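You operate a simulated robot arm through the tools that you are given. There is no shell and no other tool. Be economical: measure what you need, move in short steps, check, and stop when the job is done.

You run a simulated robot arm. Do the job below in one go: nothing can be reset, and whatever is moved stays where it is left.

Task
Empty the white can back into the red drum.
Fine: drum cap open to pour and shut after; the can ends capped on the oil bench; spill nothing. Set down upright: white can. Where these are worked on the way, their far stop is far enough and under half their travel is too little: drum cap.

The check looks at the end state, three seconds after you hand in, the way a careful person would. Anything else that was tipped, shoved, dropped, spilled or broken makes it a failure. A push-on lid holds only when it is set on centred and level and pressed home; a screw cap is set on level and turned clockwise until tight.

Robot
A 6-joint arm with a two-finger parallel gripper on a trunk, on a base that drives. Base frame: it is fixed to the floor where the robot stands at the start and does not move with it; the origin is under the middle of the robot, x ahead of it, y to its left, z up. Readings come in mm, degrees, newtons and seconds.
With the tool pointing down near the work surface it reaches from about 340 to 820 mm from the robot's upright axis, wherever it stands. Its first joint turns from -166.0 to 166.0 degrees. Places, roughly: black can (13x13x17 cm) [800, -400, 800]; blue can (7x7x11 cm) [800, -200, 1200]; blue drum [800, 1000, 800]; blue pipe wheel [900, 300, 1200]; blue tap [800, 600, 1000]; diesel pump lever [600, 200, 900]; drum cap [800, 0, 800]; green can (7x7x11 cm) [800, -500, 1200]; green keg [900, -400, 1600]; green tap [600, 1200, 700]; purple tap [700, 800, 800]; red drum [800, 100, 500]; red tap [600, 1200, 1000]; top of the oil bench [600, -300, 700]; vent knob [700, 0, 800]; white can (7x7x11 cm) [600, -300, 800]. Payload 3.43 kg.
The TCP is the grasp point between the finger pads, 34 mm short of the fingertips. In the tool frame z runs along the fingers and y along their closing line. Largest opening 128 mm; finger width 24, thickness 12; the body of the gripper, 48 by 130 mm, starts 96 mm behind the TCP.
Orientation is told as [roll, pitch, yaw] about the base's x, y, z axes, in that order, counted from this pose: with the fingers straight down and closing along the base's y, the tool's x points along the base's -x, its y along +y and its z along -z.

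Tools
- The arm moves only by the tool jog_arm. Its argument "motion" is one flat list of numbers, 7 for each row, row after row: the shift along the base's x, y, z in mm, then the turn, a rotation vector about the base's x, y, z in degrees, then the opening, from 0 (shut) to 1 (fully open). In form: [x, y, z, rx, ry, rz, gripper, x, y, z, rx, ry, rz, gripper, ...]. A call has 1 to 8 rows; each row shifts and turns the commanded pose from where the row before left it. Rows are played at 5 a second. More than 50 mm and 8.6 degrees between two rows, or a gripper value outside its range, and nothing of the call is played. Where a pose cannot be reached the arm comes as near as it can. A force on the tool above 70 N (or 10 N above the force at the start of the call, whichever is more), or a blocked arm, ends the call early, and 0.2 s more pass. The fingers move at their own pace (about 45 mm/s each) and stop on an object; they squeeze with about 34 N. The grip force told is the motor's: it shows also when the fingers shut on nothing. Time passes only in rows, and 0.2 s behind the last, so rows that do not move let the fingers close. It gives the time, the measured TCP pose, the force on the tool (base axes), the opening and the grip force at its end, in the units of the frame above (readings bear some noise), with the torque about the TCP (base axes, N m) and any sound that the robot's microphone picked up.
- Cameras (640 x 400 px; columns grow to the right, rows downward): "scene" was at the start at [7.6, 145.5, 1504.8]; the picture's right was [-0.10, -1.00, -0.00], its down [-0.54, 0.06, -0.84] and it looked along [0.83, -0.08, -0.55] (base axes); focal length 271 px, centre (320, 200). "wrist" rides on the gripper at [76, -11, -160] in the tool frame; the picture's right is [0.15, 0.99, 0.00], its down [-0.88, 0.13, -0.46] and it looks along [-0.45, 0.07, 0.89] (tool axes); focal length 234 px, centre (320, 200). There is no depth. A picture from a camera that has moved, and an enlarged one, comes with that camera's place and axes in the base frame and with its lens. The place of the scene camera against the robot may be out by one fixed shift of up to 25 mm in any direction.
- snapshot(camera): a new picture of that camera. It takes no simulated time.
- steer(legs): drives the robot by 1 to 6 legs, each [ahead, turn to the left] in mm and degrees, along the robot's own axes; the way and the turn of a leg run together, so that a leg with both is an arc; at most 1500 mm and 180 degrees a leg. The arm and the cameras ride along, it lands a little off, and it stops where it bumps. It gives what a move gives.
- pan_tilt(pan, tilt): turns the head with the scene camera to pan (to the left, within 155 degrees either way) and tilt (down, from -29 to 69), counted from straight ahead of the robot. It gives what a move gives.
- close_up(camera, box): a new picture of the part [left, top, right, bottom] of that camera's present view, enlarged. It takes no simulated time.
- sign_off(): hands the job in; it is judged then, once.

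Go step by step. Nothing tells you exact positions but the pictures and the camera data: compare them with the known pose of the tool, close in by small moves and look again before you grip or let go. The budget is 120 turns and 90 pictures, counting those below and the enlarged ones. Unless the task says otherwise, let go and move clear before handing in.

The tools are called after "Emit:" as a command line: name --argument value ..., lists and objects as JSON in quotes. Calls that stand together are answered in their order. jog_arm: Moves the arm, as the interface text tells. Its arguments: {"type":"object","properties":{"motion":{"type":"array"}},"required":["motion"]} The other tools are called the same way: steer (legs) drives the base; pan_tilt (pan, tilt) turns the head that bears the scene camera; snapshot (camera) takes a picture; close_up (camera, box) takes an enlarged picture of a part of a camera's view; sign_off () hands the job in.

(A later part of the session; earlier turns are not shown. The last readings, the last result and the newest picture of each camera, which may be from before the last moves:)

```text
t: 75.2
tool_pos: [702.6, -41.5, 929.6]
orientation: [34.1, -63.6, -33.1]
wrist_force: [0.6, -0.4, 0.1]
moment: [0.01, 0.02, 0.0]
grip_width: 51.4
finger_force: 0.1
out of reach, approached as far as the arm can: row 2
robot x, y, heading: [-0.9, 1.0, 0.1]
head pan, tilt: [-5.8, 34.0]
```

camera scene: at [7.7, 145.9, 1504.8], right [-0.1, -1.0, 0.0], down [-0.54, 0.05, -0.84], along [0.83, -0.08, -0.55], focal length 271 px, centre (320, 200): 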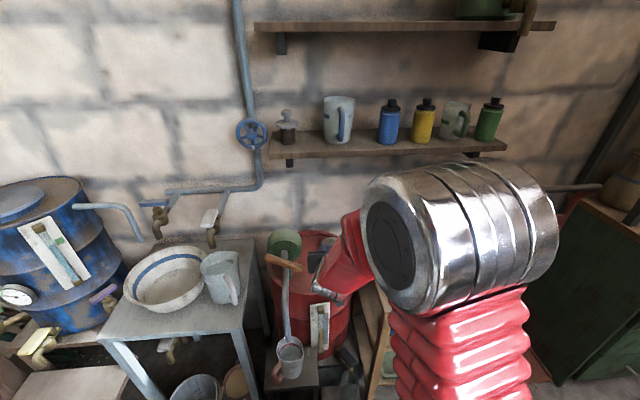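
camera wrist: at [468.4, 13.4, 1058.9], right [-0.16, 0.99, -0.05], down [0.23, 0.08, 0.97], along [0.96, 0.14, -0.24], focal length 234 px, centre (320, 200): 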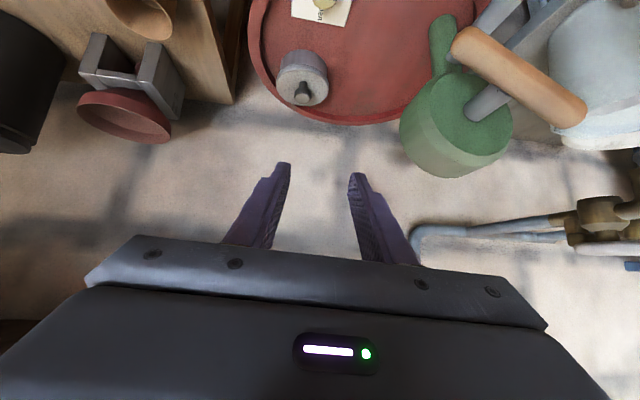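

Emit:
jog_arm --motion '[0, 15, 0, 0, 0, 0, 0.4, 0, 15, 0, 0, 0, 0, 0.4, 0, 0, 0, 0, 0, 0, 0.4]'

Emit:
snapshot --camera "scene"

```text
t: 76.0
tool_pos: [705.8, -35.2, 934.9]
orientation: [34.2, -63.6, -32.8]
wrist_force: [-0.2, 0.2, 0.8]
moment: [-0.01, -0.04, 0.02]
grip_width: 51.1
finger_force: 0.1
out of reach, approached as far as the arm can: row 1, 2
robot x, y, heading: [1.5, -0.2, 0.3]
head pan, tilt: [-5.8, 34.0]
```

```text
24 pictures are left
camera scene: at [7.7, 145.9, 1504.8], right [-0.1, -1.0, 0.0], down [-0.54, 0.05, -0.84], along [0.83, -0.08, -0.55], focal length 271 px, centre (320, 200)
```

scene: 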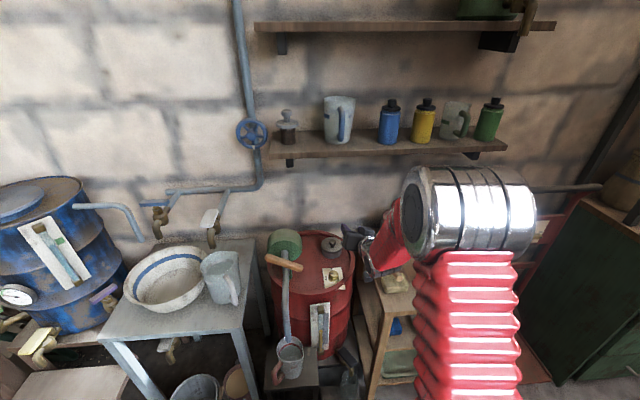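

The arm's wrist roll joint is wound against its stop. Unwinding goes by tilting back to vertical with the tool swung a little to the left; I do that here in free space.

Emit:
jog_arm --motion '[-20, 0, 0, 0, 0, 7, 0.4, -20, 0, 0, 0, 4, 5, 0.4, 0, 0, 0, 0, 8, 0, 0.4, 0, 0, 0, 0, 8, 0, 0.4, 0, 0, 0, 0, 8, 0, 0.4, 0, 0, 0, 0, 8, 0, 0.4, 0, 0, 0, 0, 8, 0, 0.4, 0, 0, 0, 0, 8, 0, 0.4]'

```text
t: 77.8
tool_pos: [663.8, -36.4, 933.1]
orientation: [16.5, -13.2, -9.4]
wrist_force: [-0.4, -0.1, 0.0]
moment: [0.01, -0.01, 0.02]
grip_width: 51.2
finger_force: 0.1
robot x, y, heading: [0.5, -1.2, 0.3]
head pan, tilt: [-5.8, 34.0]
```

Unwound, all in reach. I straighten the tool and align with the knob.

Emit:
jog_arm --motion '[0, 18, 0, -5.3, -1, 1.9, 0.4, 0, 18, 0, -5.3, -1, 1.9, 0.4, 0, 18, 0, -5.3, -1, 1.9, 0.4, 0, 0, 0, 0, 0, 0, 0.4]'

```text
t: 78.8
tool_pos: [664.7, 18.7, 935.0]
orientation: [0.3, -17.5, 0.8]
wrist_force: [-0.9, -1.0, -0.2]
moment: [0.0, 0.02, 0.0]
grip_width: 51.4
finger_force: 0.0
robot x, y, heading: [0.7, -3.9, 0.4]
head pan, tilt: [-5.8, 34.0]
```

Now tilt to -36° with yaw 2° and approach the knob from above-front along the tool line.

Emit:
jog_arm --motion '[31, 1.5, -20, 0, -6.2, 0.4, 0.4, 31, 1.5, -20, 0, -6.2, 0.4, 0.4, 31, 1, -19, 0, -6.1, 0.4, 0.4, 17, 0.3, -24, 0, 0, 0, 0.4, 12, 0, -16, 0, 0, 0, 0.4, 0, 0, 0, 0, 0, 0, 0.4]'

Emit:
close_up --camera "wrist" --box '[220, 80, 420, 205]'

```text
t: 80.2
tool_pos: [786.4, 21.0, 835.1]
orientation: [-0.2, -35.9, 2.2]
wrist_force: [0.2, -0.6, -0.4]
moment: [-0.03, 0.0, -0.02]
grip_width: 50.9
finger_force: 0.0
robot x, y, heading: [-3.5, -4.1, 0.4]
head pan, tilt: [-5.8, 34.0]
```

```text
3.20 times, centred on (320, 142) of wrist
camera zoom: at [631.9, 5.9, 919.5], right [-0.15, 0.98, -0.09], down [0.44, 0.15, 0.89], along [0.89, 0.1, -0.45], focal length 749 px, centre (320, 384)
```

zoom: 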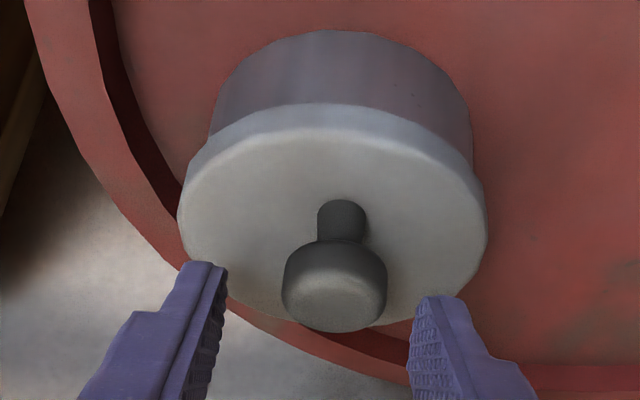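

Emit:
jog_arm --motion '[3.5, 2.6, -4, 0, 0, 0, 0.4, 3, 0, -3.5, 0, 0, 0, 0.4, 0, 0, 0, 0, 0, 0, 0.25, 0, 0, 0, 0, 0, 0, 0.05, 0, 0, 0, 0, 0, 0, 0.05, 0, 0, 0, 0, 0, 0, 0.05]'

```text
t: 81.6
tool_pos: [792.0, 25.0, 828.0]
orientation: [-0.1, -36.1, 2.1]
wrist_force: [1.3, -11.4, -1.2]
moment: [-0.22, -0.03, 0.13]
grip_width: 23.2
finger_force: 44.9
robot x, y, heading: [1.9, -1.6, 0.2]
head pan, tilt: [-5.8, 34.0]
```

Gripped. Arc again, this time with almost no tool turning.

Emit:
jog_arm --motion '[3.8, -0.7, 4.8, 0, 1, 0, 0.05, 4.2, 0, 4.4, 0, 1, 0, 0.05, 4.6, 0, 4, 0, 1, 0, 0.05, 5, 0, 3.7, 0, 1, 0, 0.05]'

```text
t: 82.6
tool_pos: [810.7, 24.3, 845.5]
orientation: [0.0, -32.0, 2.0]
wrist_force: [-0.5, -0.7, -0.2]
moment: [0.0, 0.02, -0.04]
grip_width: 6.5
finger_force: 0.0
robot x, y, heading: [-1.7, -0.2, 0.0]
head pan, tilt: [-5.8, 34.0]
```

It slipped again: the steep grip is too shallow. The near-horizontal grip held well, so I go back to that, now with the 2° yaw so the wrist can turn through smoothly.

Emit:
jog_arm --motion '[-20, -0.7, 20, 0, 0, 0, 0.4, -40, -1.4, 15, 0, 0, 0, 0.4, -35, -1.2, 0, 0, -8, 0, 0.4, 0, 0, -10, 0, -8, 0, 0.4, 0, 0, -10, 0, -8, 0, 0.4, 0, 0, -5, 0, -8, 0, 0.4, 0, 0, -5, 0, 0, 0, 0.4, 0, 0, 0, 0, 0, 0, 0.4]'

```text
t: 84.4
tool_pos: [715.1, 20.0, 849.1]
orientation: [-2.5, -63.9, 4.1]
wrist_force: [0.0, -0.5, 0.1]
moment: [0.0, -0.01, 0.02]
grip_width: 51.3
finger_force: 0.1
robot x, y, heading: [1.9, -2.9, 0.1]
head pan, tilt: [-5.8, 34.0]
```

Crossed cleanly. Approach and grip in the near-horizontal pose.

Emit:
jog_arm --motion '[24, 1, -5, 0.6, -0.5, 0, 0.4, 24, 1.2, -8, 0.5, -0.5, 0, 0.4, 24.7, 1.3, -13, 0, 0, 0, 0.4, 0, 0, 0, 0, 0, 0, 0.4]'

Emit:
close_up --camera "wrist" --box '[220, 80, 420, 205]'

```text
t: 85.4
tool_pos: [789.1, 24.8, 824.0]
orientation: [-0.1, -65.0, 1.9]
wrist_force: [0.4, -0.3, 1.2]
moment: [-0.01, 0.0, 0.01]
grip_width: 50.9
finger_force: 0.1
robot x, y, heading: [0.3, -3.4, 0.4]
head pan, tilt: [-5.8, 34.0]
```

```text
3.20 times, centred on (320, 142) of wrist
camera zoom: at [613.0, 8.7, 822.0], right [-0.09, 0.99, -0.13], down [-0.04, 0.13, 0.99], along [0.99, 0.1, 0.03], focal length 749 px, centre (320, 384)
```

zoom: 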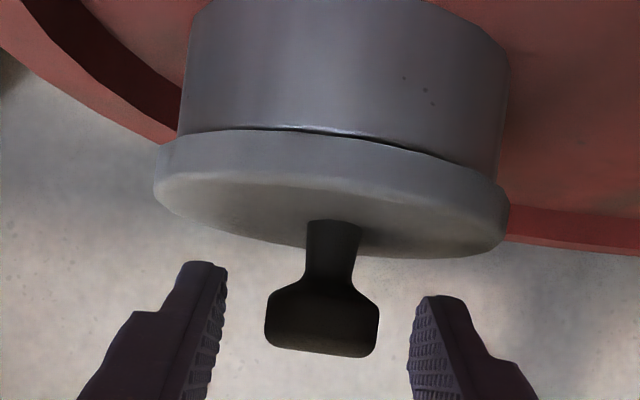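

Emit:
jog_arm --motion '[1, -0.5, -3.5, 0, 0, 0, 0.4, 0, 0, 0, 0, 0, 0, 0.25, 0, 0, 0, 0, 0, 0, 0.05, 0, 0, 0, 0, 0, 0, 0.05, 0, 0, 0, 0, 0, 0, 0.05]'

```text
t: 86.6
tool_pos: [790.9, 24.0, 821.2]
orientation: [-0.1, -65.0, 2.0]
wrist_force: [2.9, -6.7, 0.3]
moment: [-0.08, -0.05, 0.07]
grip_width: 24.8
finger_force: 45.1
robot x, y, heading: [-1.6, -2.6, 0.4]
head pan, tilt: [-5.8, 34.0]
```

Good grip. Arc now, slowly, turning with the lid.

Emit:
jog_arm --motion '[3.2, -0.4, 4.5, 0, 4, 0, 0.05, 3.5, 0, 4.3, 0, 4, 0, 0.05, 4, 0, 4, 0, 4, 0, 0.05, 4.2, 0, 3.8, 0, 4, 0, 0.05]'

```text
t: 87.6
tool_pos: [803.2, 23.0, 835.4]
orientation: [0.6, -48.8, 1.3]
wrist_force: [-8.3, -7.1, 0.7]
moment: [-0.06, 0.32, 0.08]
grip_width: 24.9
finger_force: 44.9
robot x, y, heading: [2.2, -4.2, 0.1]
head pan, tilt: [-5.8, 34.0]
```

On track with small forces. Next part through the stiff zone.

Emit:
jog_arm --motion '[4.6, 0, 3.5, 0, 4, 0, 0.05, 4.8, 0, 3.1, 0, 4, 0, 0.05, 4.8, 0, 2.6, 0, 3, 0, 0.05, 4.8, 0, 2.4, 0, 3, 0, 0.05]'

```text
t: 88.6
tool_pos: [823.0, 22.8, 848.7]
orientation: [1.1, -35.0, 1.0]
wrist_force: [-6.7, -8.7, -5.2]
moment: [-0.06, 0.52, 0.08]
grip_width: 24.6
finger_force: 44.6
robot x, y, heading: [-1.3, -1.2, 0.2]
head pan, tilt: [-5.8, 34.0]
```

Passed the stiff zone smoothly. On to about 60°.

Emit:
jog_arm --motion '[5, -0.3, 1.8, 0, 2.5, 0, 0.05, 5, 0, 1.7, 0, 2.5, 0, 0.05, 6.2, 0, 1.3, 0, 2, 0, 0.05, 6.2, 0, 1, 0, 2, 0, 0.05, 6.2, 0, 0.3, 0, 1.5, 0, 0.05, 6.3, 0, -0.1, 0, 1.5, 0, 0.05]'

Emit:
close_up --camera "wrist" --box '[220, 80, 420, 205]'

```text
t: 90.0
tool_pos: [857.0, 23.5, 855.9]
orientation: [1.3, -23.3, 0.9]
wrist_force: [-6.5, -3.3, 6.8]
moment: [-0.06, 0.51, 0.04]
grip_width: 22.0
finger_force: 44.9
robot x, y, heading: [0.9, -1.7, 0.0]
head pan, tilt: [-5.8, 34.0]
```

```text
3.20 times, centred on (320, 142) of wrist
camera zoom: at [725.0, 7.0, 971.9], right [-0.16, 0.99, -0.04], down [0.63, 0.13, 0.77], along [0.76, 0.1, -0.64], focal length 749 px, centre (320, 384)
```

zoom: 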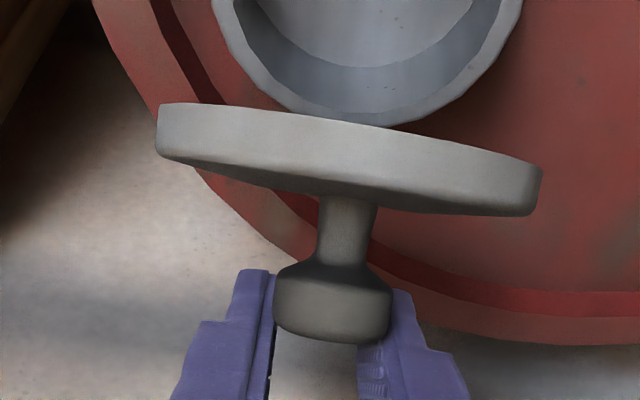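

About 60° and the bulb is creeping toward the fingertips. I carry it through the rest briskly so that it goes past upright.

Emit:
jog_arm --motion '[12, 0, -3.5, 0, 0, 0, 0.05, 20, 0, -9, 0, 0, 0, 0.05, 6, 0, -4, 0, 0, 0, 0.05]'

Emit:
close_up --camera "wrist" --box '[220, 80, 420, 205]'

```text
t: 90.8
tool_pos: [892.1, 23.1, 837.8]
orientation: [1.3, -23.1, 0.9]
wrist_force: [-0.7, 0.2, 0.4]
moment: [0.0, 0.01, 0.0]
grip_width: 6.5
finger_force: 0.1
robot x, y, heading: [2.3, -0.6, 0.4]
head pan, tilt: [-5.8, 34.0]
```

```text
3.20 times, centred on (320, 142) of wrist
camera zoom: at [759.8, 7.0, 954.2], right [-0.16, 0.99, -0.04], down [0.63, 0.13, 0.77], along [0.76, 0.1, -0.64], focal length 749 px, centre (320, 384)
```

zoom: 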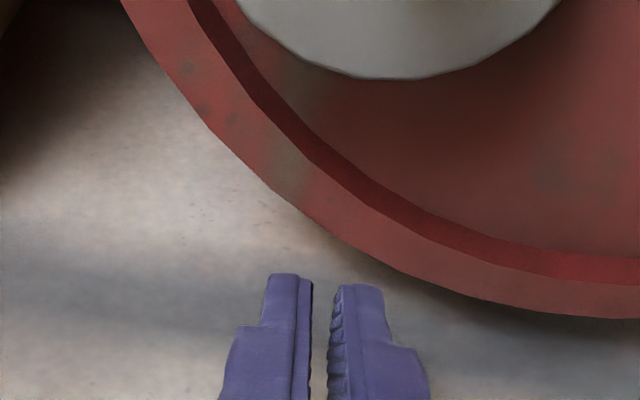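

It slipped off and shut once more. New idea: with closed fingers from the front, push under the lid's small overhang at the near side and swing it open from underneath, which needs no grip and less reach. I back out and set that up.

Emit:
jog_arm --motion '[-5, 0, 45, 0, 0, 0, 0, -45, -1.5, 5, 0, 0, 0, 0, -48, -1.6, 0, 0, 0, 0, 0, -48, -1.6, 0, 0, -8, 0, 0, -40, -1.4, 0, 0, -8, 0, 0, -20, -0.7, -10, 0, -8, 0, 0, 0, 0, -20, 0, -8, 0, 0, 0, 0, 0, 0, 0, 0, 0]'

```text
t: 92.6
tool_pos: [688.9, 16.4, 858.3]
orientation: [0.4, -55.1, 1.4]
wrist_force: [1.0, 0.1, 0.5]
moment: [-0.02, -0.02, 0.0]
grip_width: 0.0
finger_force: 32.9
robot x, y, heading: [0.6, -3.3, 0.5]
head pan, tilt: [-5.8, 34.0]
```

Emit:
jog_arm --motion '[0, 2, -35, 0, 0, 0, 0, 10, 2, -33, 0, 0, 0, 0, 14, 0.5, -7, 0, 0, 0, 0, 0, 0, 0, 0, 0, 0, 0]'

Emit:
close_up --camera "wrist" --box '[220, 80, 420, 205]'

```text
t: 93.6
tool_pos: [714.1, 21.9, 782.1]
orientation: [0.5, -54.9, 1.4]
wrist_force: [-0.4, 0.5, 0.4]
moment: [0.0, 0.01, 0.0]
grip_width: 0.0
finger_force: 32.8
robot x, y, heading: [-0.3, -1.0, 0.3]
head pan, tilt: [-5.8, 34.0]
```

```text
3.20 times, centred on (320, 142) of wrist
camera zoom: at [540.5, 5.3, 811.6], right [-0.11, 0.99, -0.12], down [0.13, 0.13, 0.98], along [0.99, 0.1, -0.14], focal length 749 px, centre (320, 384)
```

zoom: 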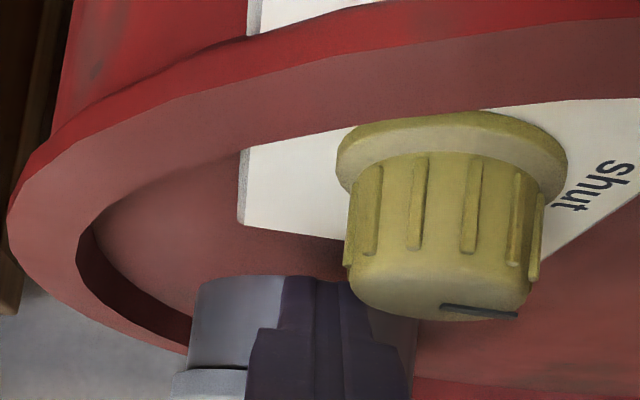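

The tip is in front of the neck, just under the lid edge. I go forward until it touches the neck.

Emit:
jog_arm --motion '[4, 0.3, 0, 0, 0, 0, 0, 4, 0, 0, 0, 0, 0, 0, 3, 0, 0, 0, 0, 0, 0]'

```text
t: 94.4
tool_pos: [725.4, 21.4, 783.7]
orientation: [0.6, -55.1, 1.4]
wrist_force: [-0.4, -0.1, 0.0]
moment: [0.01, 0.01, -0.01]
grip_width: 0.2
finger_force: 33.0
robot x, y, heading: [1.9, -1.3, 0.1]
head pan, tilt: [-5.8, 34.0]
```

Emit:
jog_arm --motion '[2, 0, 0, 0, 0, 0, 0, 2, 0, 0, 0, 0, 0, 0]'

```text
t: 95.0
tool_pos: [730.7, 21.6, 783.8]
orientation: [0.4, -55.0, 1.4]
wrist_force: [-14.8, 0.7, 8.4]
moment: [0.08, -0.12, 0.02]
grip_width: 0.0
finger_force: 33.6
robot x, y, heading: [-1.8, -3.4, 0.1]
head pan, tilt: [-5.8, 34.0]
```

Touching the neck. Now upward under the lid edge.

Emit:
jog_arm --motion '[-0.5, 0, 3, 0, 0, 0, 0, 0.5, 0, 3, 0, 0, 0, 0, 1, 0, 3, 0, 0, 0, 0]'

Emit:
close_up --camera "wrist" --box '[220, 80, 420, 205]'

```text
t: 95.8
tool_pos: [732.1, 21.4, 793.1]
orientation: [0.4, -55.1, 1.5]
wrist_force: [-0.7, 0.5, -0.6]
moment: [0.0, 0.01, 0.0]
grip_width: 0.0
finger_force: 32.6
robot x, y, heading: [-1.7, -1.9, 0.4]
head pan, tilt: [-5.8, 34.0]
```

```text
3.20 times, centred on (320, 142) of wrist
camera zoom: at [557.1, 5.2, 821.2], right [-0.11, 0.99, -0.12], down [0.13, 0.13, 0.98], along [0.99, 0.1, -0.14], focal length 749 px, centre (320, 384)
```

zoom: 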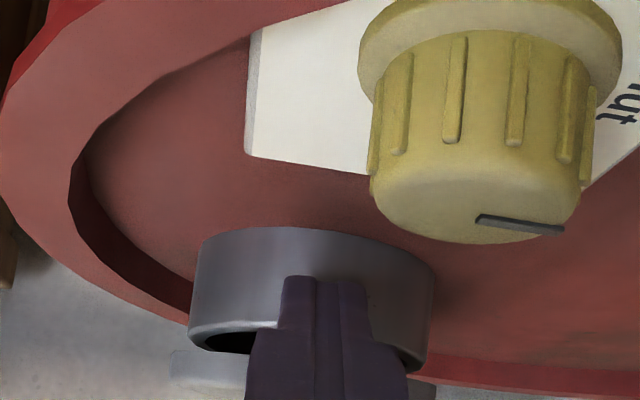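

The lid is now lifted on the fingertips. I move in under it and up.

Emit:
jog_arm --motion '[4, 0, 6, 0, 0, 0, 0, 5, 0, 8, 0, 0, 0, 0, 7, 0, 10, 0, 0, 0, 0, 8, 0, 10, 0, 0, 0, 0, 10, 0, 9, 0, 0, 0, 0, 10, 0.5, 7, 0, 0, 0, 0]'

Emit:
close_up --camera "wrist" --box '[220, 80, 420, 205]'

```text
t: 97.2
tool_pos: [773.8, 21.6, 842.0]
orientation: [0.5, -55.0, 1.4]
wrist_force: [-0.1, -1.1, -0.2]
moment: [-0.03, 0.01, 0.02]
grip_width: 0.0
finger_force: 32.9
robot x, y, heading: [0.3, 4.4, 0.3]
head pan, tilt: [-5.8, 34.0]
```

```text
3.20 times, centred on (320, 142) of wrist
camera zoom: at [600.4, 6.3, 870.5], right [-0.11, 0.99, -0.12], down [0.13, 0.13, 0.98], along [0.98, 0.1, -0.14], focal length 749 px, centre (320, 384)
```

zoom: 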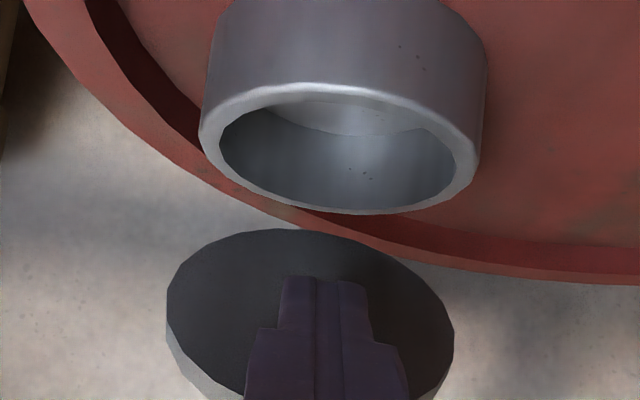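

It works: the lid leans on the fingers from underneath. I push on over the top.

Emit:
jog_arm --motion '[12, 0.4, 6, 0, 0, 0, 0, 12, 0.4, 5, 0, 0, 0, 0, 12, 0.4, 3, 0, 0, 0, 0, 12, 0.4, 1, 0, 0, 0, 0, 12, 0, 0, 0, 0, 0, 0, 12, 0, -1, 0, 0, 0, 0, 0, 0, 0, 0, 0, 0, 0]'

Emit:
snapshot --camera "wrist"

```text
t: 98.4
tool_pos: [827.8, 23.5, 856.8]
orientation: [0.4, -53.8, 1.4]
wrist_force: [-259.7, -5.7, 125.9]
moment: [0.31, -1.57, -0.38]
grip_width: 0.0
finger_force: 32.7
robot x, y, heading: [-2.9, 2.9, 0.1]
head pan, tilt: [-5.8, 34.0]
stopped in row 6: the force on the tool passed its limit at 98 N (the readings are from after the stop); the commanded pose is now the measured one
```

```text
16 pictures are left
camera wrist: at [654.1, 7.5, 889.6], right [-0.12, 0.99, -0.11], down [0.15, 0.13, 0.98], along [0.98, 0.1, -0.16], focal length 234 px, centre (320, 200)
```

wrist: 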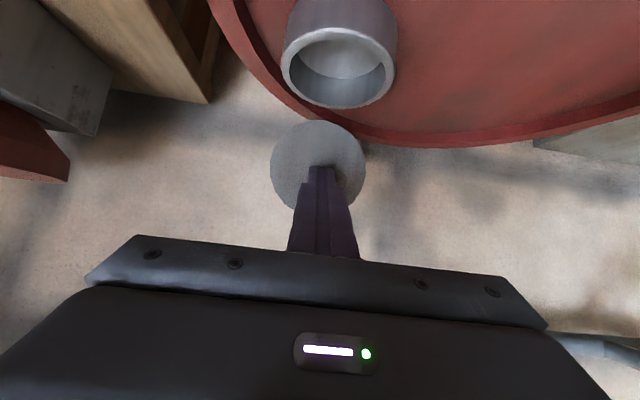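

The lid hit its far stop hard; I back off at once and see whether it stays open.

Emit:
jog_arm --motion '[-4, 0, 1, 0, 0, 0, 0, -10, 0, 2, 0, 0, 0, 0, -25, -1, 0, 0, 0, 0, 0, -25, -1, 0, 0, 0, 0, 0]'

Emit:
snapshot --camera "wrist"

```text
t: 99.4
tool_pos: [779.1, 21.0, 844.7]
orientation: [0.5, -53.6, 1.4]
wrist_force: [-0.2, 0.1, 1.0]
moment: [-0.01, -0.03, 0.02]
grip_width: 0.0
finger_force: 32.8
robot x, y, heading: [2.0, -1.4, 0.1]
head pan, tilt: [-5.8, 34.0]
```

```text
15 pictures are left
camera wrist: at [606.6, 4.8, 877.3], right [-0.12, 0.99, -0.11], down [0.15, 0.13, 0.98], along [0.98, 0.1, -0.16], focal length 234 px, centre (320, 200)
```

wrist: 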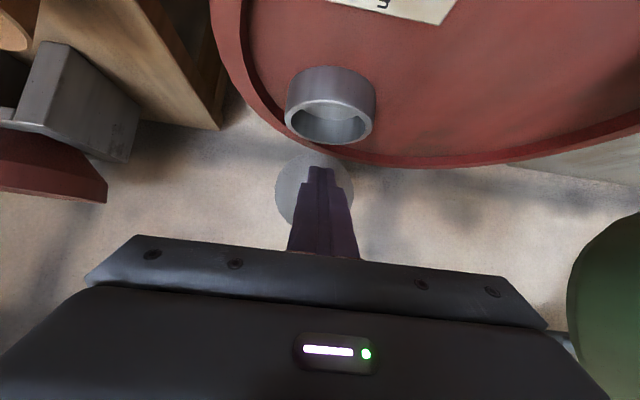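

The drum is open and the lid rests at its stop. Now I retract and swing round to face the can on the bench, tool near horizontal pointing radially at it (can about (580,-297)).

Emit:
jog_arm --motion '[-30, -1, 25, 0, 0, 0, 0.3, -40, -1.3, 25, 0, -7, 0, 0.66, -45, -1.5, 0, 0, -7, 0, 0.66, -45, -1.5, 0, 0, -7, 0, 0.66, -35, -1.2, 0, 0, 0, 0, 0.66, -10, -46, 0, 0, 0, -4.8, 0.66, -12, -46, 0, 0, 0, -4.8, 0.66, -12, -46, 0, 0, 0, -4.8, 0.66]'

Emit:
jog_arm --motion '[-14, -46, 0, 0, 0, -4.8, 0.66, -15, -46, 0, 0, 0, -4.8, 0.66, -14, -44, 0, 0, 0, -4.6, 0.66, 0, 0, 0, 0, 0, 0, 0.66]'

Emit:
snapshot --camera "wrist"

```text
t: 101.2
tool_pos: [549.3, -124.7, 894.8]
orientation: [-1.3, -74.6, -11.4]
wrist_force: [-0.1, -0.4, -0.5]
moment: [0.03, 0.02, 0.0]
grip_width: 84.7
finger_force: 0.1
robot x, y, heading: [0.6, -4.3, 0.6]
head pan, tilt: [-5.8, 34.0]
```

```text
t: 102.2
tool_pos: [504.2, -261.0, 895.1]
orientation: [-1.2, -74.5, -25.6]
wrist_force: [-0.3, 0.2, -0.3]
moment: [0.02, 0.06, 0.0]
grip_width: 84.7
finger_force: 0.1
robot x, y, heading: [-1.4, 1.4, 0.5]
head pan, tilt: [-5.8, 34.0]
```

```text
14 pictures are left
camera wrist: at [345.1, -190.7, 863.7], right [0.41, 0.9, -0.15], down [-0.12, 0.21, 0.97], along [0.9, -0.38, 0.2], focal length 234 px, centre (320, 200)
```

wrist: 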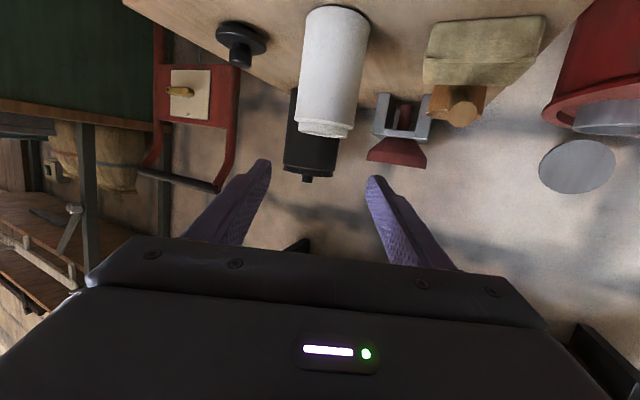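

The can stands straight ahead (rim z about 841, bench 743), and the drum lid still stands open. I lower to grip height and move in around the can.

Emit:
jog_arm --motion '[0, 0, -35, 0, 0, 0, 0.66, 0, 0, -35, 0, 0, 0, 0.66, 0, 0, -35, 0, 0, 0, 0.66, 14, -7, 0, 0, 0, 0, 0.66, 10, -5, 0, 0, 0, 0, 0.66, 0, 0, 0, 0, 0, 0, 0.66]'

Emit:
snapshot --camera "wrist"

```text
t: 103.6
tool_pos: [531.5, -270.2, 789.8]
orientation: [-1.2, -74.6, -25.6]
wrist_force: [0.3, 0.3, 0.0]
moment: [-0.02, 0.03, -0.01]
grip_width: 84.5
finger_force: 0.1
robot x, y, heading: [2.9, -0.1, 0.4]
head pan, tilt: [-5.8, 34.0]
```

```text
13 pictures are left
camera wrist: at [370.6, -202.0, 758.9], right [0.41, 0.9, -0.15], down [-0.12, 0.21, 0.97], along [0.9, -0.38, 0.2], focal length 234 px, centre (320, 200)
```

wrist: 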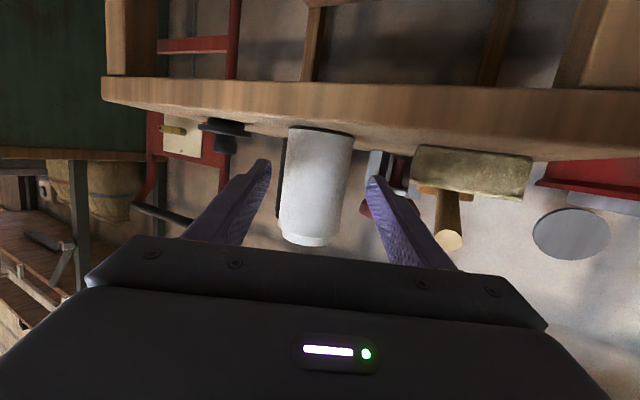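

The can is between the fingers' lines. I slide in and close on it.

Emit:
jog_arm --motion '[12, -7.5, 0, 0, 0, 0, 0.66, 12.5, -7, 0, 0, 0, 0, 0.66, 12.5, -7, 0, 0, 0, 0, 0.66, 12.5, -6.5, 0, 0, 0, 0, 0.66, 0, 0, 0, 0, 0, 0, 0.5, 0, 0, 0, 0, 0, 0, 0.4, 0, 0, 0, 0, 0, 0, 0.4]'

Emit:
snapshot --camera "wrist"

```text
t: 105.2
tool_pos: [580.3, -299.0, 790.5]
orientation: [-1.2, -74.6, -25.6]
wrist_force: [0.4, -0.3, -0.2]
moment: [0.07, -0.02, -0.06]
grip_width: 60.5
finger_force: 33.3
robot x, y, heading: [-0.2, -4.6, 0.1]
head pan, tilt: [-5.8, 34.0]
```

```text
12 pictures are left
camera wrist: at [419.6, -230.1, 759.4], right [0.41, 0.9, -0.15], down [-0.12, 0.21, 0.97], along [0.9, -0.38, 0.2], focal length 234 px, centre (320, 200)
```

wrist: 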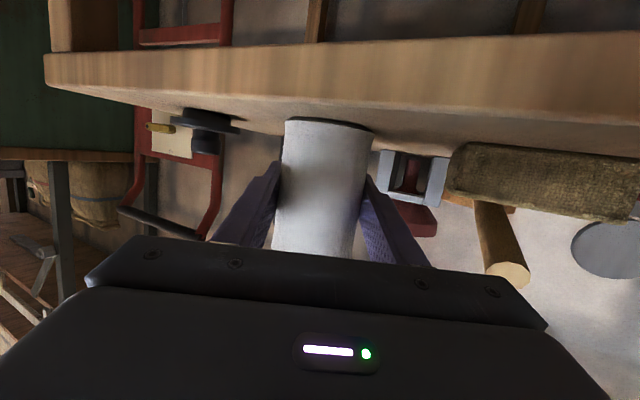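

Can gripped (60.5 mm). I lift it straight up.

Emit:
jog_arm --motion '[0, 0, 5, 0, 0, 0, 0.4, 0, 0, 10, 0, 0, 0, 0.4, 0, 0, 20, 0, 0, 0, 0.4, 0, 0, 25, 0, 0, 0, 0.4, 0, 0, 25, 0, 0, 0, 0.4, 0, 0, 20, 0, 0, 0, 0.4, 0, 0, 10, 0, 0, 0, 0.4, 0, 0, 0, 0, 0, 0, 0.4]'

Emit:
close_up --camera "scene" --box '[260, 180, 500, 330]'

```text
t: 107.0
tool_pos: [580.5, -299.1, 903.9]
orientation: [-1.2, -74.6, -25.6]
wrist_force: [0.5, 0.2, -1.5]
moment: [0.02, 0.01, -0.01]
grip_width: 60.5
finger_force: 34.3
robot x, y, heading: [3.4, -0.1, 0.0]
head pan, tilt: [-5.8, 34.0]
```

```text
2.67 times, centred on (380, 255) of scene
camera zoom: at [7.6, 145.8, 1504.8], right [-0.1, -1.0, 0.0], down [-0.54, 0.05, -0.84], along [0.83, -0.08, -0.55], focal length 723 px, centre (160, 53)
```

zoom: 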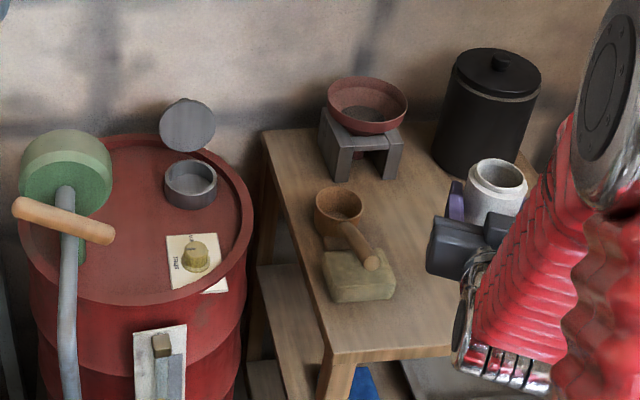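

Lid open, can held upright with a clear way. I carry it slowly round toward the drum, keeping it upright.

Emit:
jog_arm --motion '[4, 15, 5, 0, 0, 1.7, 0.4, 8, 30, 5, 0, 0, 3.4, 0.4, 8, 31, 5, 0, 0, 3.4, 0.4, 8, 32, 5, 0, 0, 3.5, 0.4, 8, 32, 5, 0, 0, 3.5, 0.4, 8, 32, 5, 0, 0, 3.5, 0.4, 8, 32, 0, 0, 0, 3.5, 0.4, 8, 30, 0, 0, 0, 3.5, 0.4]'

Emit:
jog_arm --motion '[15, 5, 0, 0, 0, 0.7, 0.4, 28, 0, 0, 0, 0, 0.5, 0.4, 30, 0, 0, 0, 0, 0, 0.4, 30, 0, 0, 0, 0, 0, 0.4, 28, 0, 0, 0, 0, 0, 0.4, 20, 0, 0, 0, 0, 0, 0.4, 11, 0, 0, 0, 0, 0, 0.4, 0, 0, 0, 0, 0, 0, 0.4]'

```text
t: 108.8
tool_pos: [640.5, -65.0, 934.7]
orientation: [-1.4, -74.6, 0.6]
wrist_force: [-0.8, 0.9, -2.8]
moment: [-0.04, 0.0, 0.01]
grip_width: 60.5
finger_force: 34.4
robot x, y, heading: [1.8, -2.7, 0.3]
head pan, tilt: [-5.8, 34.0]
```

```text
t: 110.6
tool_pos: [802.1, -59.3, 934.6]
orientation: [-1.3, -74.6, 1.6]
wrist_force: [0.7, -0.3, -2.3]
moment: [-0.01, 0.01, -0.02]
grip_width: 60.5
finger_force: 33.8
robot x, y, heading: [1.1, -2.3, 0.1]
head pan, tilt: [-5.8, 34.0]
```

Over the drum beside the neck. I start tilting toward the mouth while lowering.

Emit:
jog_arm --motion '[0, 2, -15, -8, 0, 0, 0.4, 0, 2, -17, -8, 0, 0, 0.4, 0, 3, -17, -8, 0, 0, 0.4, 0, 3, -17, -8, 0, 0, 0.4, 0, 2, -18, -6, 0, 0, 0.4, 0, 0, 0, 0, 0, 0, 0.4]'

Emit:
close_up --camera "scene" --box '[280, 190, 420, 290]'

```text
t: 112.0
tool_pos: [801.6, -48.3, 851.8]
orientation: [-71.4, -49.0, 66.2]
wrist_force: [0.0, -0.2, -2.0]
moment: [0.04, 0.02, 0.0]
grip_width: 60.6
finger_force: 33.7
robot x, y, heading: [-1.1, -2.5, 0.4]
head pan, tilt: [-5.8, 34.0]
```

```text
4.00 times, centred on (350, 240) of scene
camera zoom: at [7.7, 145.8, 1504.8], right [-0.1, -1.0, 0.0], down [-0.54, 0.05, -0.84], along [0.83, -0.08, -0.55], focal length 1084 px, centre (200, 40)
```

zoom: 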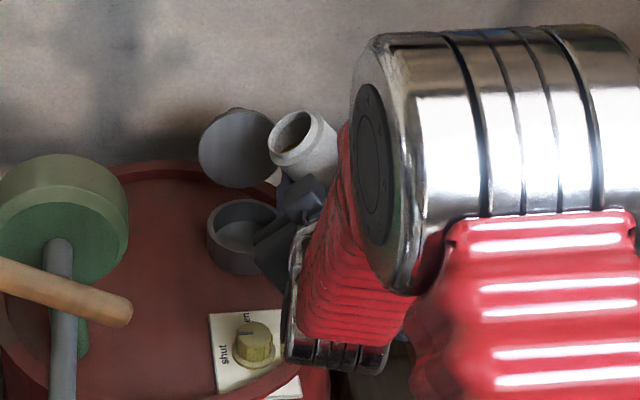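

Geometry as planned. I tilt on slowly to about 65°.

Emit:
jog_arm --motion '[0, 0, -4, -4.5, 0, 0, 0.4, 0, 0, -4, -4.5, 0, 0, 0.4, 0, 0, -3, -4.5, 0, 0, 0.4, 0, 0, -2, -4.5, 0, 0, 0.4, 0, 0, 0, -4.5, 0, 0, 0.4, 0, 0, 0, -4.5, 0, 0, 0.4, 0, 0, 0, 0, 0, 0, 0.4, 0, 0, 0, 0, 0, 0, 0.4]'

Emit:
close_up --camera "scene" --box '[300, 200, 380, 280]'

```text
t: 113.8
tool_pos: [802.0, -48.2, 838.1]
orientation: [-82.8, -23.7, 73.2]
wrist_force: [0.0, 0.4, -1.7]
moment: [0.02, 0.03, -0.02]
grip_width: 60.5
finger_force: 34.1
robot x, y, heading: [7.1, -3.0, 0.0]
head pan, tilt: [-5.8, 34.0]
```

```text
5.00 times, centred on (340, 240) of scene
camera zoom: at [7.7, 145.8, 1504.8], right [-0.1, -1.0, 0.0], down [-0.54, 0.05, -0.84], along [0.83, -0.08, -0.55], focal length 1355 px, centre (220, 0)
```

zoom: 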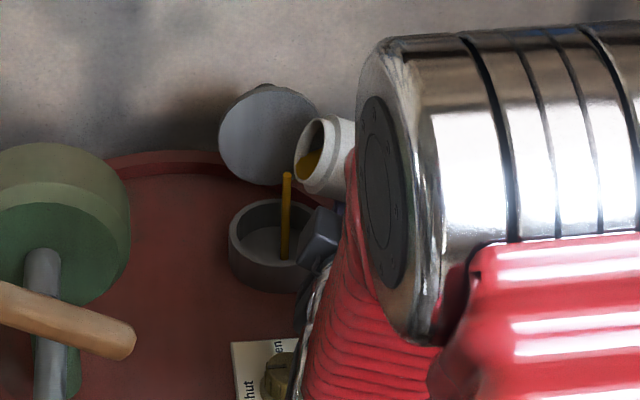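

The stream falls cleanly inside the neck. I keep tilting slowly.

Emit:
jog_arm --motion '[0, 0, 0, 0, 0, 0, 0.4, 0, 0, 0, 0, 0, 0, 0.4, 0, 0, 0, -3, 0, 0, 0.4, 0, 0, 0, -3, 0, 0, 0.4, 0, 0.5, 0, -3, 0, 0, 0.4, 0, 0.5, 0, -3, 0, 0, 0.4, 0, 0.5, 0, -3, 0, 0, 0.4, 0, 0, 0, 0, 0, 0, 0.4]'

Emit:
jog_arm --motion '[0, 0, 0, 0, 0, 0, 0.4, 0, 0.5, 0, -3, 0, 0, 0.4, 0, 0.8, 0.5, -3, 0, 0, 0.4, 0, 0.8, 0.5, -3, 0, 0, 0.4, 0, 0.8, 0.5, -3, 0, 0, 0.4, 0, 1, 0.5, -3, 0, 0, 0.4, 0, 0, 0, 0, 0, 0, 0.4, 0, 0, 0, 0, 0, 0, 0.4]'

Emit:
close_up --camera "scene" --box '[300, 200, 380, 280]'

```text
t: 115.6
tool_pos: [801.5, -47.0, 838.0]
orientation: [-87.2, -9.2, 74.4]
wrist_force: [1.1, 0.0, -1.4]
moment: [0.03, -0.02, 0.0]
grip_width: 60.4
finger_force: 33.9
robot x, y, heading: [0.7, -5.4, 0.2]
head pan, tilt: [-5.8, 34.0]
```

```text
t: 117.4
tool_pos: [802.1, -42.3, 841.2]
orientation: [-91.2, 5.4, 74.5]
wrist_force: [0.1, -0.5, -0.9]
moment: [-0.02, 0.03, -0.01]
grip_width: 60.6
finger_force: 33.5
robot x, y, heading: [3.7, -3.4, 0.3]
head pan, tilt: [-5.8, 34.0]
```

```text
5.00 times, centred on (340, 240) of scene
camera zoom: at [7.7, 145.8, 1504.8], right [-0.1, -1.0, 0.0], down [-0.54, 0.05, -0.84], along [0.83, -0.08, -0.55], focal length 1355 px, centre (220, 0)
```

zoom: 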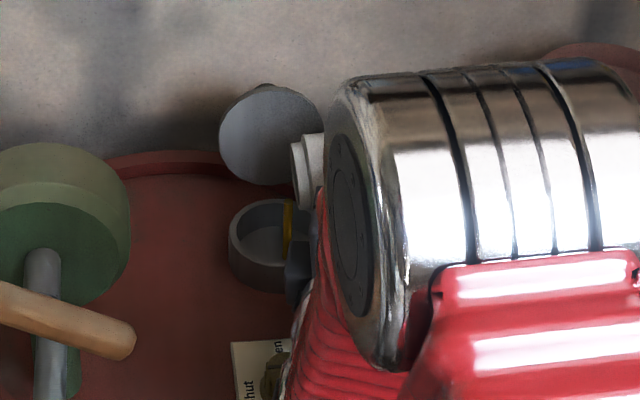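

Still pouring into the neck. I continue to about 125° with the lip held in place.

Emit:
jog_arm --motion '[0, 2, 0.6, -3, 0, 0, 0.4, 0, 2, 0.6, -3, 0, 0, 0.4, 0, 2, 0.6, -3, 0, 0, 0.4, 0, 2, 0.6, -3, 0, 0, 0.4, 0, 2, 0.6, -3, 0, 0, 0.4, 0, 0, 0, 0, 0, 0, 0.4, 0, 0, 0, 0, 0, 0, 0.4]'

Emit:
jog_arm --motion '[0, 2.4, 1.4, -3, 0, 0, 0.4, 0, 2.4, 1.4, -3, 0, 0, 0.4, 0, 2.4, 1.4, -3, 0, 0, 0.4, 0, 2.4, 1.4, -3, 0, 0, 0.4, 0, 2.4, 1.4, -3, 0, 0, 0.4, 0, 0, 0, 0, 0, 0, 0.4, 0, 0, 0, 0, 0, 0, 0.4, 0, 0, 0, 0, 0, 0, 0.4]'

Emit:
close_up --camera "scene" --box '[300, 200, 380, 280]'

```text
t: 119.0
tool_pos: [802.6, -33.0, 842.8]
orientation: [-95.4, 19.7, 73.6]
wrist_force: [0.5, -0.1, -1.1]
moment: [0.01, -0.01, -0.01]
grip_width: 60.5
finger_force: 33.9
robot x, y, heading: [-2.2, 0.4, 0.4]
head pan, tilt: [-5.8, 34.0]
```

```text
t: 120.8
tool_pos: [801.9, -20.9, 850.1]
orientation: [-100.5, 34.0, 71.2]
wrist_force: [0.5, 0.5, -0.5]
moment: [-0.03, 0.02, 0.02]
grip_width: 60.7
finger_force: 34.1
robot x, y, heading: [0.3, 0.6, 0.1]
head pan, tilt: [-5.8, 34.0]
```

```text
5.00 times, centred on (340, 240) of scene
camera zoom: at [7.7, 145.8, 1504.8], right [-0.1, -1.0, 0.0], down [-0.54, 0.05, -0.84], along [0.83, -0.08, -0.55], focal length 1355 px, centre (220, 0)
```

zoom: 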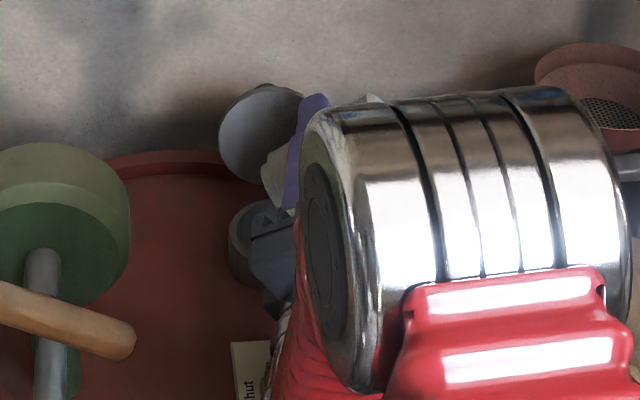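

The stream has ended. A bit more tilt to empty it fully, wait, then tilt back along the same path.

Emit:
jog_arm --motion '[0, 3, 1.5, -4, 0, 0, 0.4, 0, 3, 1.5, -4, 0, 0, 0.4, 0, 3, 1.5, -4, 0, 0, 0.4, 0, 3, 1.5, -3, 0, 0, 0.4, 0, 0, 0, 0, 0, 0, 0.4, 0, 0, 0, 0, 0, 0, 0.4, 0, 0, 0, 0, 0, 0, 0.4, 0, 0, 0, 0, 0, 0, 0.4]'

Emit:
jog_arm --motion '[0, -6, -3, 7.5, 0, 0, 0.4, 0, -6, -3, 7.5, 0, 0, 0.4, 0, -6, -3, 7.5, 0, 0, 0.4, 0, -6, -3, 7.5, 0, 0, 0.4, 0, -5, -2, 7.5, 0, 0, 0.4, 0, -4, -1, 7.5, 0, 0, 0.4, 0, -3, 0, 7.5, 0, 0, 0.4, 0, -2, 0, 7.5, 0, 0, 0.4]'

Emit:
jog_arm --motion '[0, 0, 5, 8, 0, 0, 0.4, 0, 0, 10, 8, 0, 0, 0.4, 0, 0, 15, 8, 0, 0, 0.4, 0, -5, 20, 8, 0, 0, 0.4, 0, -5, 20, 8, 0, 0, 0.4, 0, -5, 20, 8, 0, 0, 0.4, 0, -3, 10, 8, 0, 0, 0.4, 0, 0, 5, 6, 0, 0, 0.4]'

```text
t: 122.6
tool_pos: [801.9, -9.8, 857.4]
orientation: [-107.6, 48.0, 66.5]
wrist_force: [-0.3, 0.0, -0.7]
moment: [0.0, 0.0, 0.0]
grip_width: 60.1
finger_force: 33.7
robot x, y, heading: [-3.6, -0.3, 0.4]
head pan, tilt: [-5.8, 34.0]
```

```text
t: 124.4
tool_pos: [800.7, -47.5, 841.1]
orientation: [-87.2, -9.3, 74.3]
wrist_force: [0.5, 0.8, -0.7]
moment: [0.01, -0.01, 0.01]
grip_width: 60.3
finger_force: 33.9
robot x, y, heading: [-0.0, -1.9, 0.4]
head pan, tilt: [-5.8, 34.0]
```

```text
t: 126.2
tool_pos: [802.7, -63.7, 945.1]
orientation: [-51.0, -66.2, 48.8]
wrist_force: [0.7, -0.2, -1.2]
moment: [0.03, -0.03, 0.03]
grip_width: 60.2
finger_force: 33.9
robot x, y, heading: [-4.0, -0.8, 0.1]
head pan, tilt: [-5.8, 34.0]
```

Upright the remaining 18°.

Emit:
jog_arm --motion '[0, 0, 0, 6, 0, 0, 0.4, 0, 0, 0, 6, 0, 0, 0.4, 0, 0, 0, 6, 0, 0, 0.4, 0, 0, 0, 0, 0, 0, 0.4]'

Emit:
close_up --camera "scene" --box '[260, 170, 420, 290]'

```text
t: 127.2
tool_pos: [802.0, -64.7, 946.3]
orientation: [-1.3, -74.6, 1.5]
wrist_force: [0.0, 0.0, -1.2]
moment: [0.0, -0.03, -0.01]
grip_width: 60.1
finger_force: 33.9
robot x, y, heading: [-6.3, -1.8, 0.3]
head pan, tilt: [-5.8, 34.0]
```

```text
3.33 times, centred on (340, 230) of scene
camera zoom: at [7.7, 145.8, 1504.8], right [-0.1, -1.0, 0.0], down [-0.54, 0.05, -0.84], along [0.83, -0.08, -0.55], focal length 903 px, centre (253, 100)
```

zoom: 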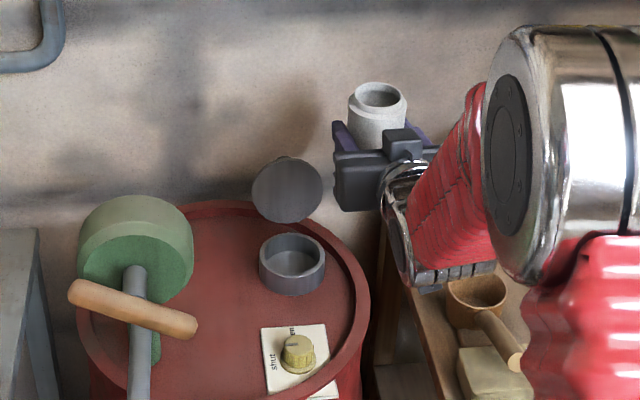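

The can is empty, nothing spilled. I carry it back to its place on the bench the same way.

Emit:
jog_arm --motion '[-31, 0, -2, 0, 0, 0, 0.4, -44, 0, -3, 0, 0, -0.5, 0.4, -44, 0, -3, 0, 0, -0.5, 0.4, -42.5, 0, -3, 0, 0, 0, 0.4, -8, -32, 0, 0, 0, -3.6, 0.4, -10, -38, 0, 0, 0, -4.2, 0.4, -10, -40, 0, 0, 0, -4.6, 0.4, -11, -42, -5, 0, 0, -4.6, 0.4]'

Emit:
jog_arm --motion '[-11, -42, -10, 0, 0, -4.6, 0.4, -10.2, -40, -15, 0, 0, -4.6, 0.4, 0, 0, -25, 0, 0, 0, 0.4, 0, 0, -30, 0, 0, 0, 0.4, 0, 0, -30, 0, 0, 0, 0.4, 0, 0, -15, 0, 0, 0, 0.4, 0, 0, 0, 0, 0, 0, 0.4]'

```text
t: 129.0
tool_pos: [600.6, -217.8, 929.6]
orientation: [-1.2, -74.6, -16.5]
wrist_force: [0.5, -0.9, -1.4]
moment: [-0.01, 0.0, 0.01]
grip_width: 60.1
finger_force: 33.9
robot x, y, heading: [1.8, -2.5, 0.4]
head pan, tilt: [-5.8, 34.0]
```

```text
t: 130.6
tool_pos: [580.3, -298.5, 805.5]
orientation: [-1.2, -74.6, -25.7]
wrist_force: [-0.1, -0.6, -0.6]
moment: [-0.02, 0.01, -0.01]
grip_width: 60.3
finger_force: 34.1
robot x, y, heading: [-2.8, -4.0, 0.5]
head pan, tilt: [-5.8, 34.0]
```

Emit:
jog_arm --motion '[0, 0, -6, 0, 0, 0, 0.4, 0, 0, -4, 0, 0, 0, 0.4, 0, 0, -2, 0, 0, 0, 0.4, 0, 0, -1.5, 0, 0, 0, 0.4]'

```text
t: 131.6
tool_pos: [581.2, -298.0, 791.2]
orientation: [-1.2, -74.6, -25.7]
wrist_force: [0.5, 0.2, -0.4]
moment: [-0.01, 0.03, 0.0]
grip_width: 60.6
finger_force: 34.1
robot x, y, heading: [3.1, -0.8, 0.4]
head pan, tilt: [-5.8, 34.0]
```

Emit:
jog_arm --motion '[0, 0, -1, 0, 0, 0, 0.4, 0, 0, -1, 0, 0, 0, 0.4]'

```text
t: 132.2
tool_pos: [580.0, -299.1, 790.0]
orientation: [-1.2, -74.8, -25.7]
wrist_force: [-3.7, 2.5, 10.0]
moment: [0.4, 0.35, 0.08]
grip_width: 60.3
finger_force: 34.1
robot x, y, heading: [-0.9, 0.1, 0.4]
head pan, tilt: [-5.8, 34.0]
```

The can stands on the bench. I let go, back out, rise, and turn the tool to point down in the arm's plane.

Emit:
jog_arm --motion '[0, 0, 0.7, 0, 0, 0, 0.55, 0, 0, 0, 0, 0, 0, 0.66, 0, 0, 0, 0, 0, 0, 0.66, -10, 5, 0, 0, 0, 0, 0.66, -22, 11, 0, 0, 0, 0, 0.66, -26, 13, 0, 0, 0, 0, 0.66, -26, 13, 0, 0, 0, 0, 0.66, 0, 0, 45, 0, 0, 0, 0.66]'

Emit:
jog_arm --motion '[0, 0, 45, 3.6, 7.1, 0, 0.5, 0, 0, 45, 3.6, 7.1, 0, 0.5, 10, -5, 40, 3.6, 7.1, 0, 0.5, 10, -5, 40, 3.6, 7.1, 0, 0.5, 10, -5, 0, 3.6, 7.1, 0, 0.5, 10, -5, 0, 3.6, 7.1, 0, 0.5, 10, -5, 0, 3.6, 7.1, 0, 0.5, 10, -5, 0, 3.6, 7.1, 0, 0.5]'

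```text
t: 134.0
tool_pos: [496.9, -255.6, 834.4]
orientation: [-1.3, -74.7, -25.7]
wrist_force: [0.1, -0.2, 0.4]
moment: [-0.01, -0.02, -0.02]
grip_width: 84.6
finger_force: 0.0
robot x, y, heading: [0.2, -2.1, 0.4]
head pan, tilt: [-5.8, 34.0]
```

```text
t: 135.8
tool_pos: [556.0, -286.5, 1005.1]
orientation: [0.0, -10.9, -26.5]
wrist_force: [-1.1, 0.2, -0.7]
moment: [0.0, 0.0, -0.04]
grip_width: 64.2
finger_force: 0.0
robot x, y, heading: [-1.9, -2.2, 0.4]
head pan, tilt: [-5.8, 34.0]
```

Now over to the lid and down toward it.

Emit:
jog_arm --motion '[8, -45, 0, 2.45, 4.85, 0, 0.4, 8, -45, 0, 2.45, 4.85, 0, 0.4, 8, -44, 0, 0, 0, 0, 0.4, 0, 0, -45, 0, 0, 0, 0.4, 0, 0, -45, 0, 0, 0, 0.4, 0, 0, -35, 0, 0, 0, 0.4, 0, 0, 0, 0, 0, 0, 0.4]'

Emit:
snapshot --camera "wrist"

```text
t: 137.4
tool_pos: [579.3, -421.8, 880.5]
orientation: [-0.1, -0.2, -26.4]
wrist_force: [0.4, 0.5, -0.2]
moment: [0.01, 0.02, 0.01]
grip_width: 51.2
finger_force: 0.1
robot x, y, heading: [-0.2, -2.5, 0.3]
head pan, tilt: [-5.8, 34.0]
```

```text
5 pictures are left
camera wrist: at [507.0, -395.9, 1038.8], right [0.31, 0.95, 0.0], down [0.85, -0.28, 0.46], along [0.43, -0.14, -0.89], focal length 234 px, centre (320, 200)
```

wrist: 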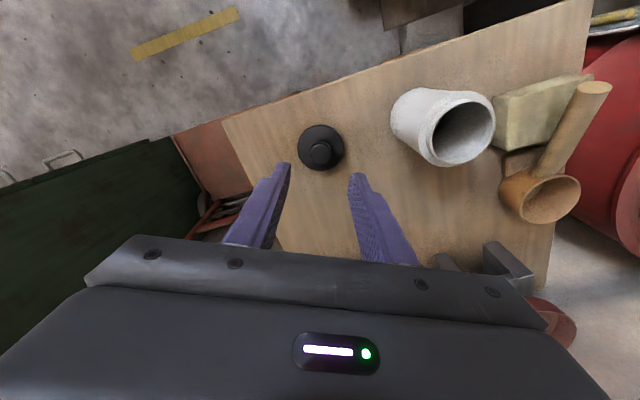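

The lid's knob is at about (578,-420). I centre on it, lower and grip it.

Emit:
jog_arm --motion '[-1.3, 1.8, -25, 0, 0, 0, 0.4, 0, 0, -25, 0, 0, 0, 0.4, 0, 0, -22, 0, 0, 0, 0.4, 0, 0, -10, 0, 0, 0, 0.4, 0, 0, -5, 0, 0, 0, 0.4, 0, 0, 0, 0, 0, 0, 0.4]'

Emit:
close_up --camera "wrist" --box '[220, 90, 420, 215]'

```text
t: 138.8
tool_pos: [579.3, -418.5, 792.7]
orientation: [0.0, 0.0, -26.5]
wrist_force: [0.0, -0.5, -0.7]
moment: [-0.01, 0.01, 0.01]
grip_width: 51.3
finger_force: 0.1
robot x, y, heading: [-0.1, 0.6, 0.3]
head pan, tilt: [-5.8, 34.0]
```

```text
3.20 times, centred on (320, 152) of wrist
camera zoom: at [505.9, -393.4, 952.1], right [0.31, 0.95, 0.0], down [0.85, -0.28, 0.46], along [0.43, -0.14, -0.89], focal length 749 px, centre (320, 352)
```

zoom: 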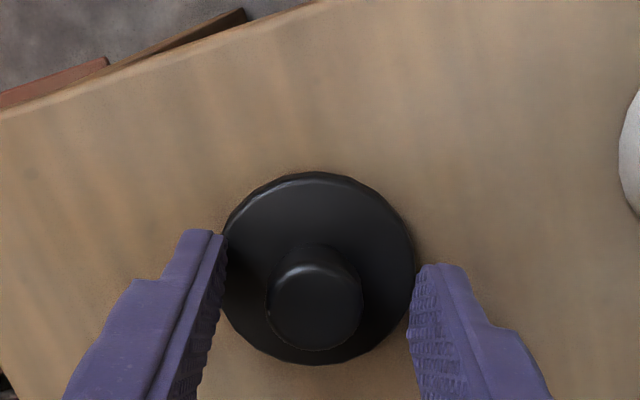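

Emit:
jog_arm --motion '[-0.2, -0.5, 0, 0, 0, 0, 0.3, 0, 0, 0, 0, 0, 0, 0.1, 0, 0, 0, 0, 0, 0, 0.1, 0, 0, 0, 0, 0, 0, 0.1, 0, 0, 5, 0, 0, 0, 0.1, 0, 0, 20, 0, 0, 0, 0.1, 0, 0, 40, 0, 0, 0, 0.1, 0, 0, 45, 0, 0, 0, 0.1]'

```text
t: 140.6
tool_pos: [578.2, -421.9, 903.7]
orientation: [0.1, 0.0, -26.5]
wrist_force: [0.2, 0.5, -0.2]
moment: [0.02, 0.0, 0.01]
grip_width: 22.6
finger_force: 34.2
robot x, y, heading: [-0.4, -0.9, 0.1]
head pan, tilt: [-5.8, 34.0]
```

Lid in hand. I rise, carry it over the can by the known offset, and check centring before lowering.

Emit:
jog_arm --motion '[0, 0, 25, 0, 0, 0, 0.1, 0.1, 40, 0, 0, 0, 0, 0.1, 0, 40, 0, 0, 0, 0, 0.1, 0, 40.5, 0, 0, 0, 0, 0.1, 0, 0, -15, 0, 0, 0, 0.1, 0, 0, -8, 0, 0, 0, 0.1, 0, 0, 0, 0, 0, 0, 0.1]'

Emit:
close_up --camera "wrist" --box '[220, 60, 420, 215]'

```text
t: 142.2
tool_pos: [579.3, -298.8, 905.3]
orientation: [-0.2, 0.0, -26.5]
wrist_force: [-0.8, -0.5, -0.9]
moment: [0.0, 0.02, 0.02]
grip_width: 22.4
finger_force: 34.3
robot x, y, heading: [2.8, -4.0, 0.3]
head pan, tilt: [-5.8, 34.0]
```

```text
2.58 times, centred on (320, 138) of wrist
camera zoom: at [505.3, -274.1, 1064.3], right [0.31, 0.95, 0.0], down [0.85, -0.28, 0.46], along [0.43, -0.14, -0.89], focal length 604 px, centre (320, 361)
```

zoom: 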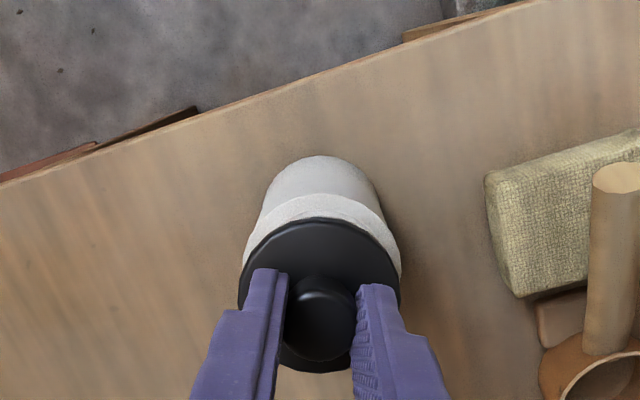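

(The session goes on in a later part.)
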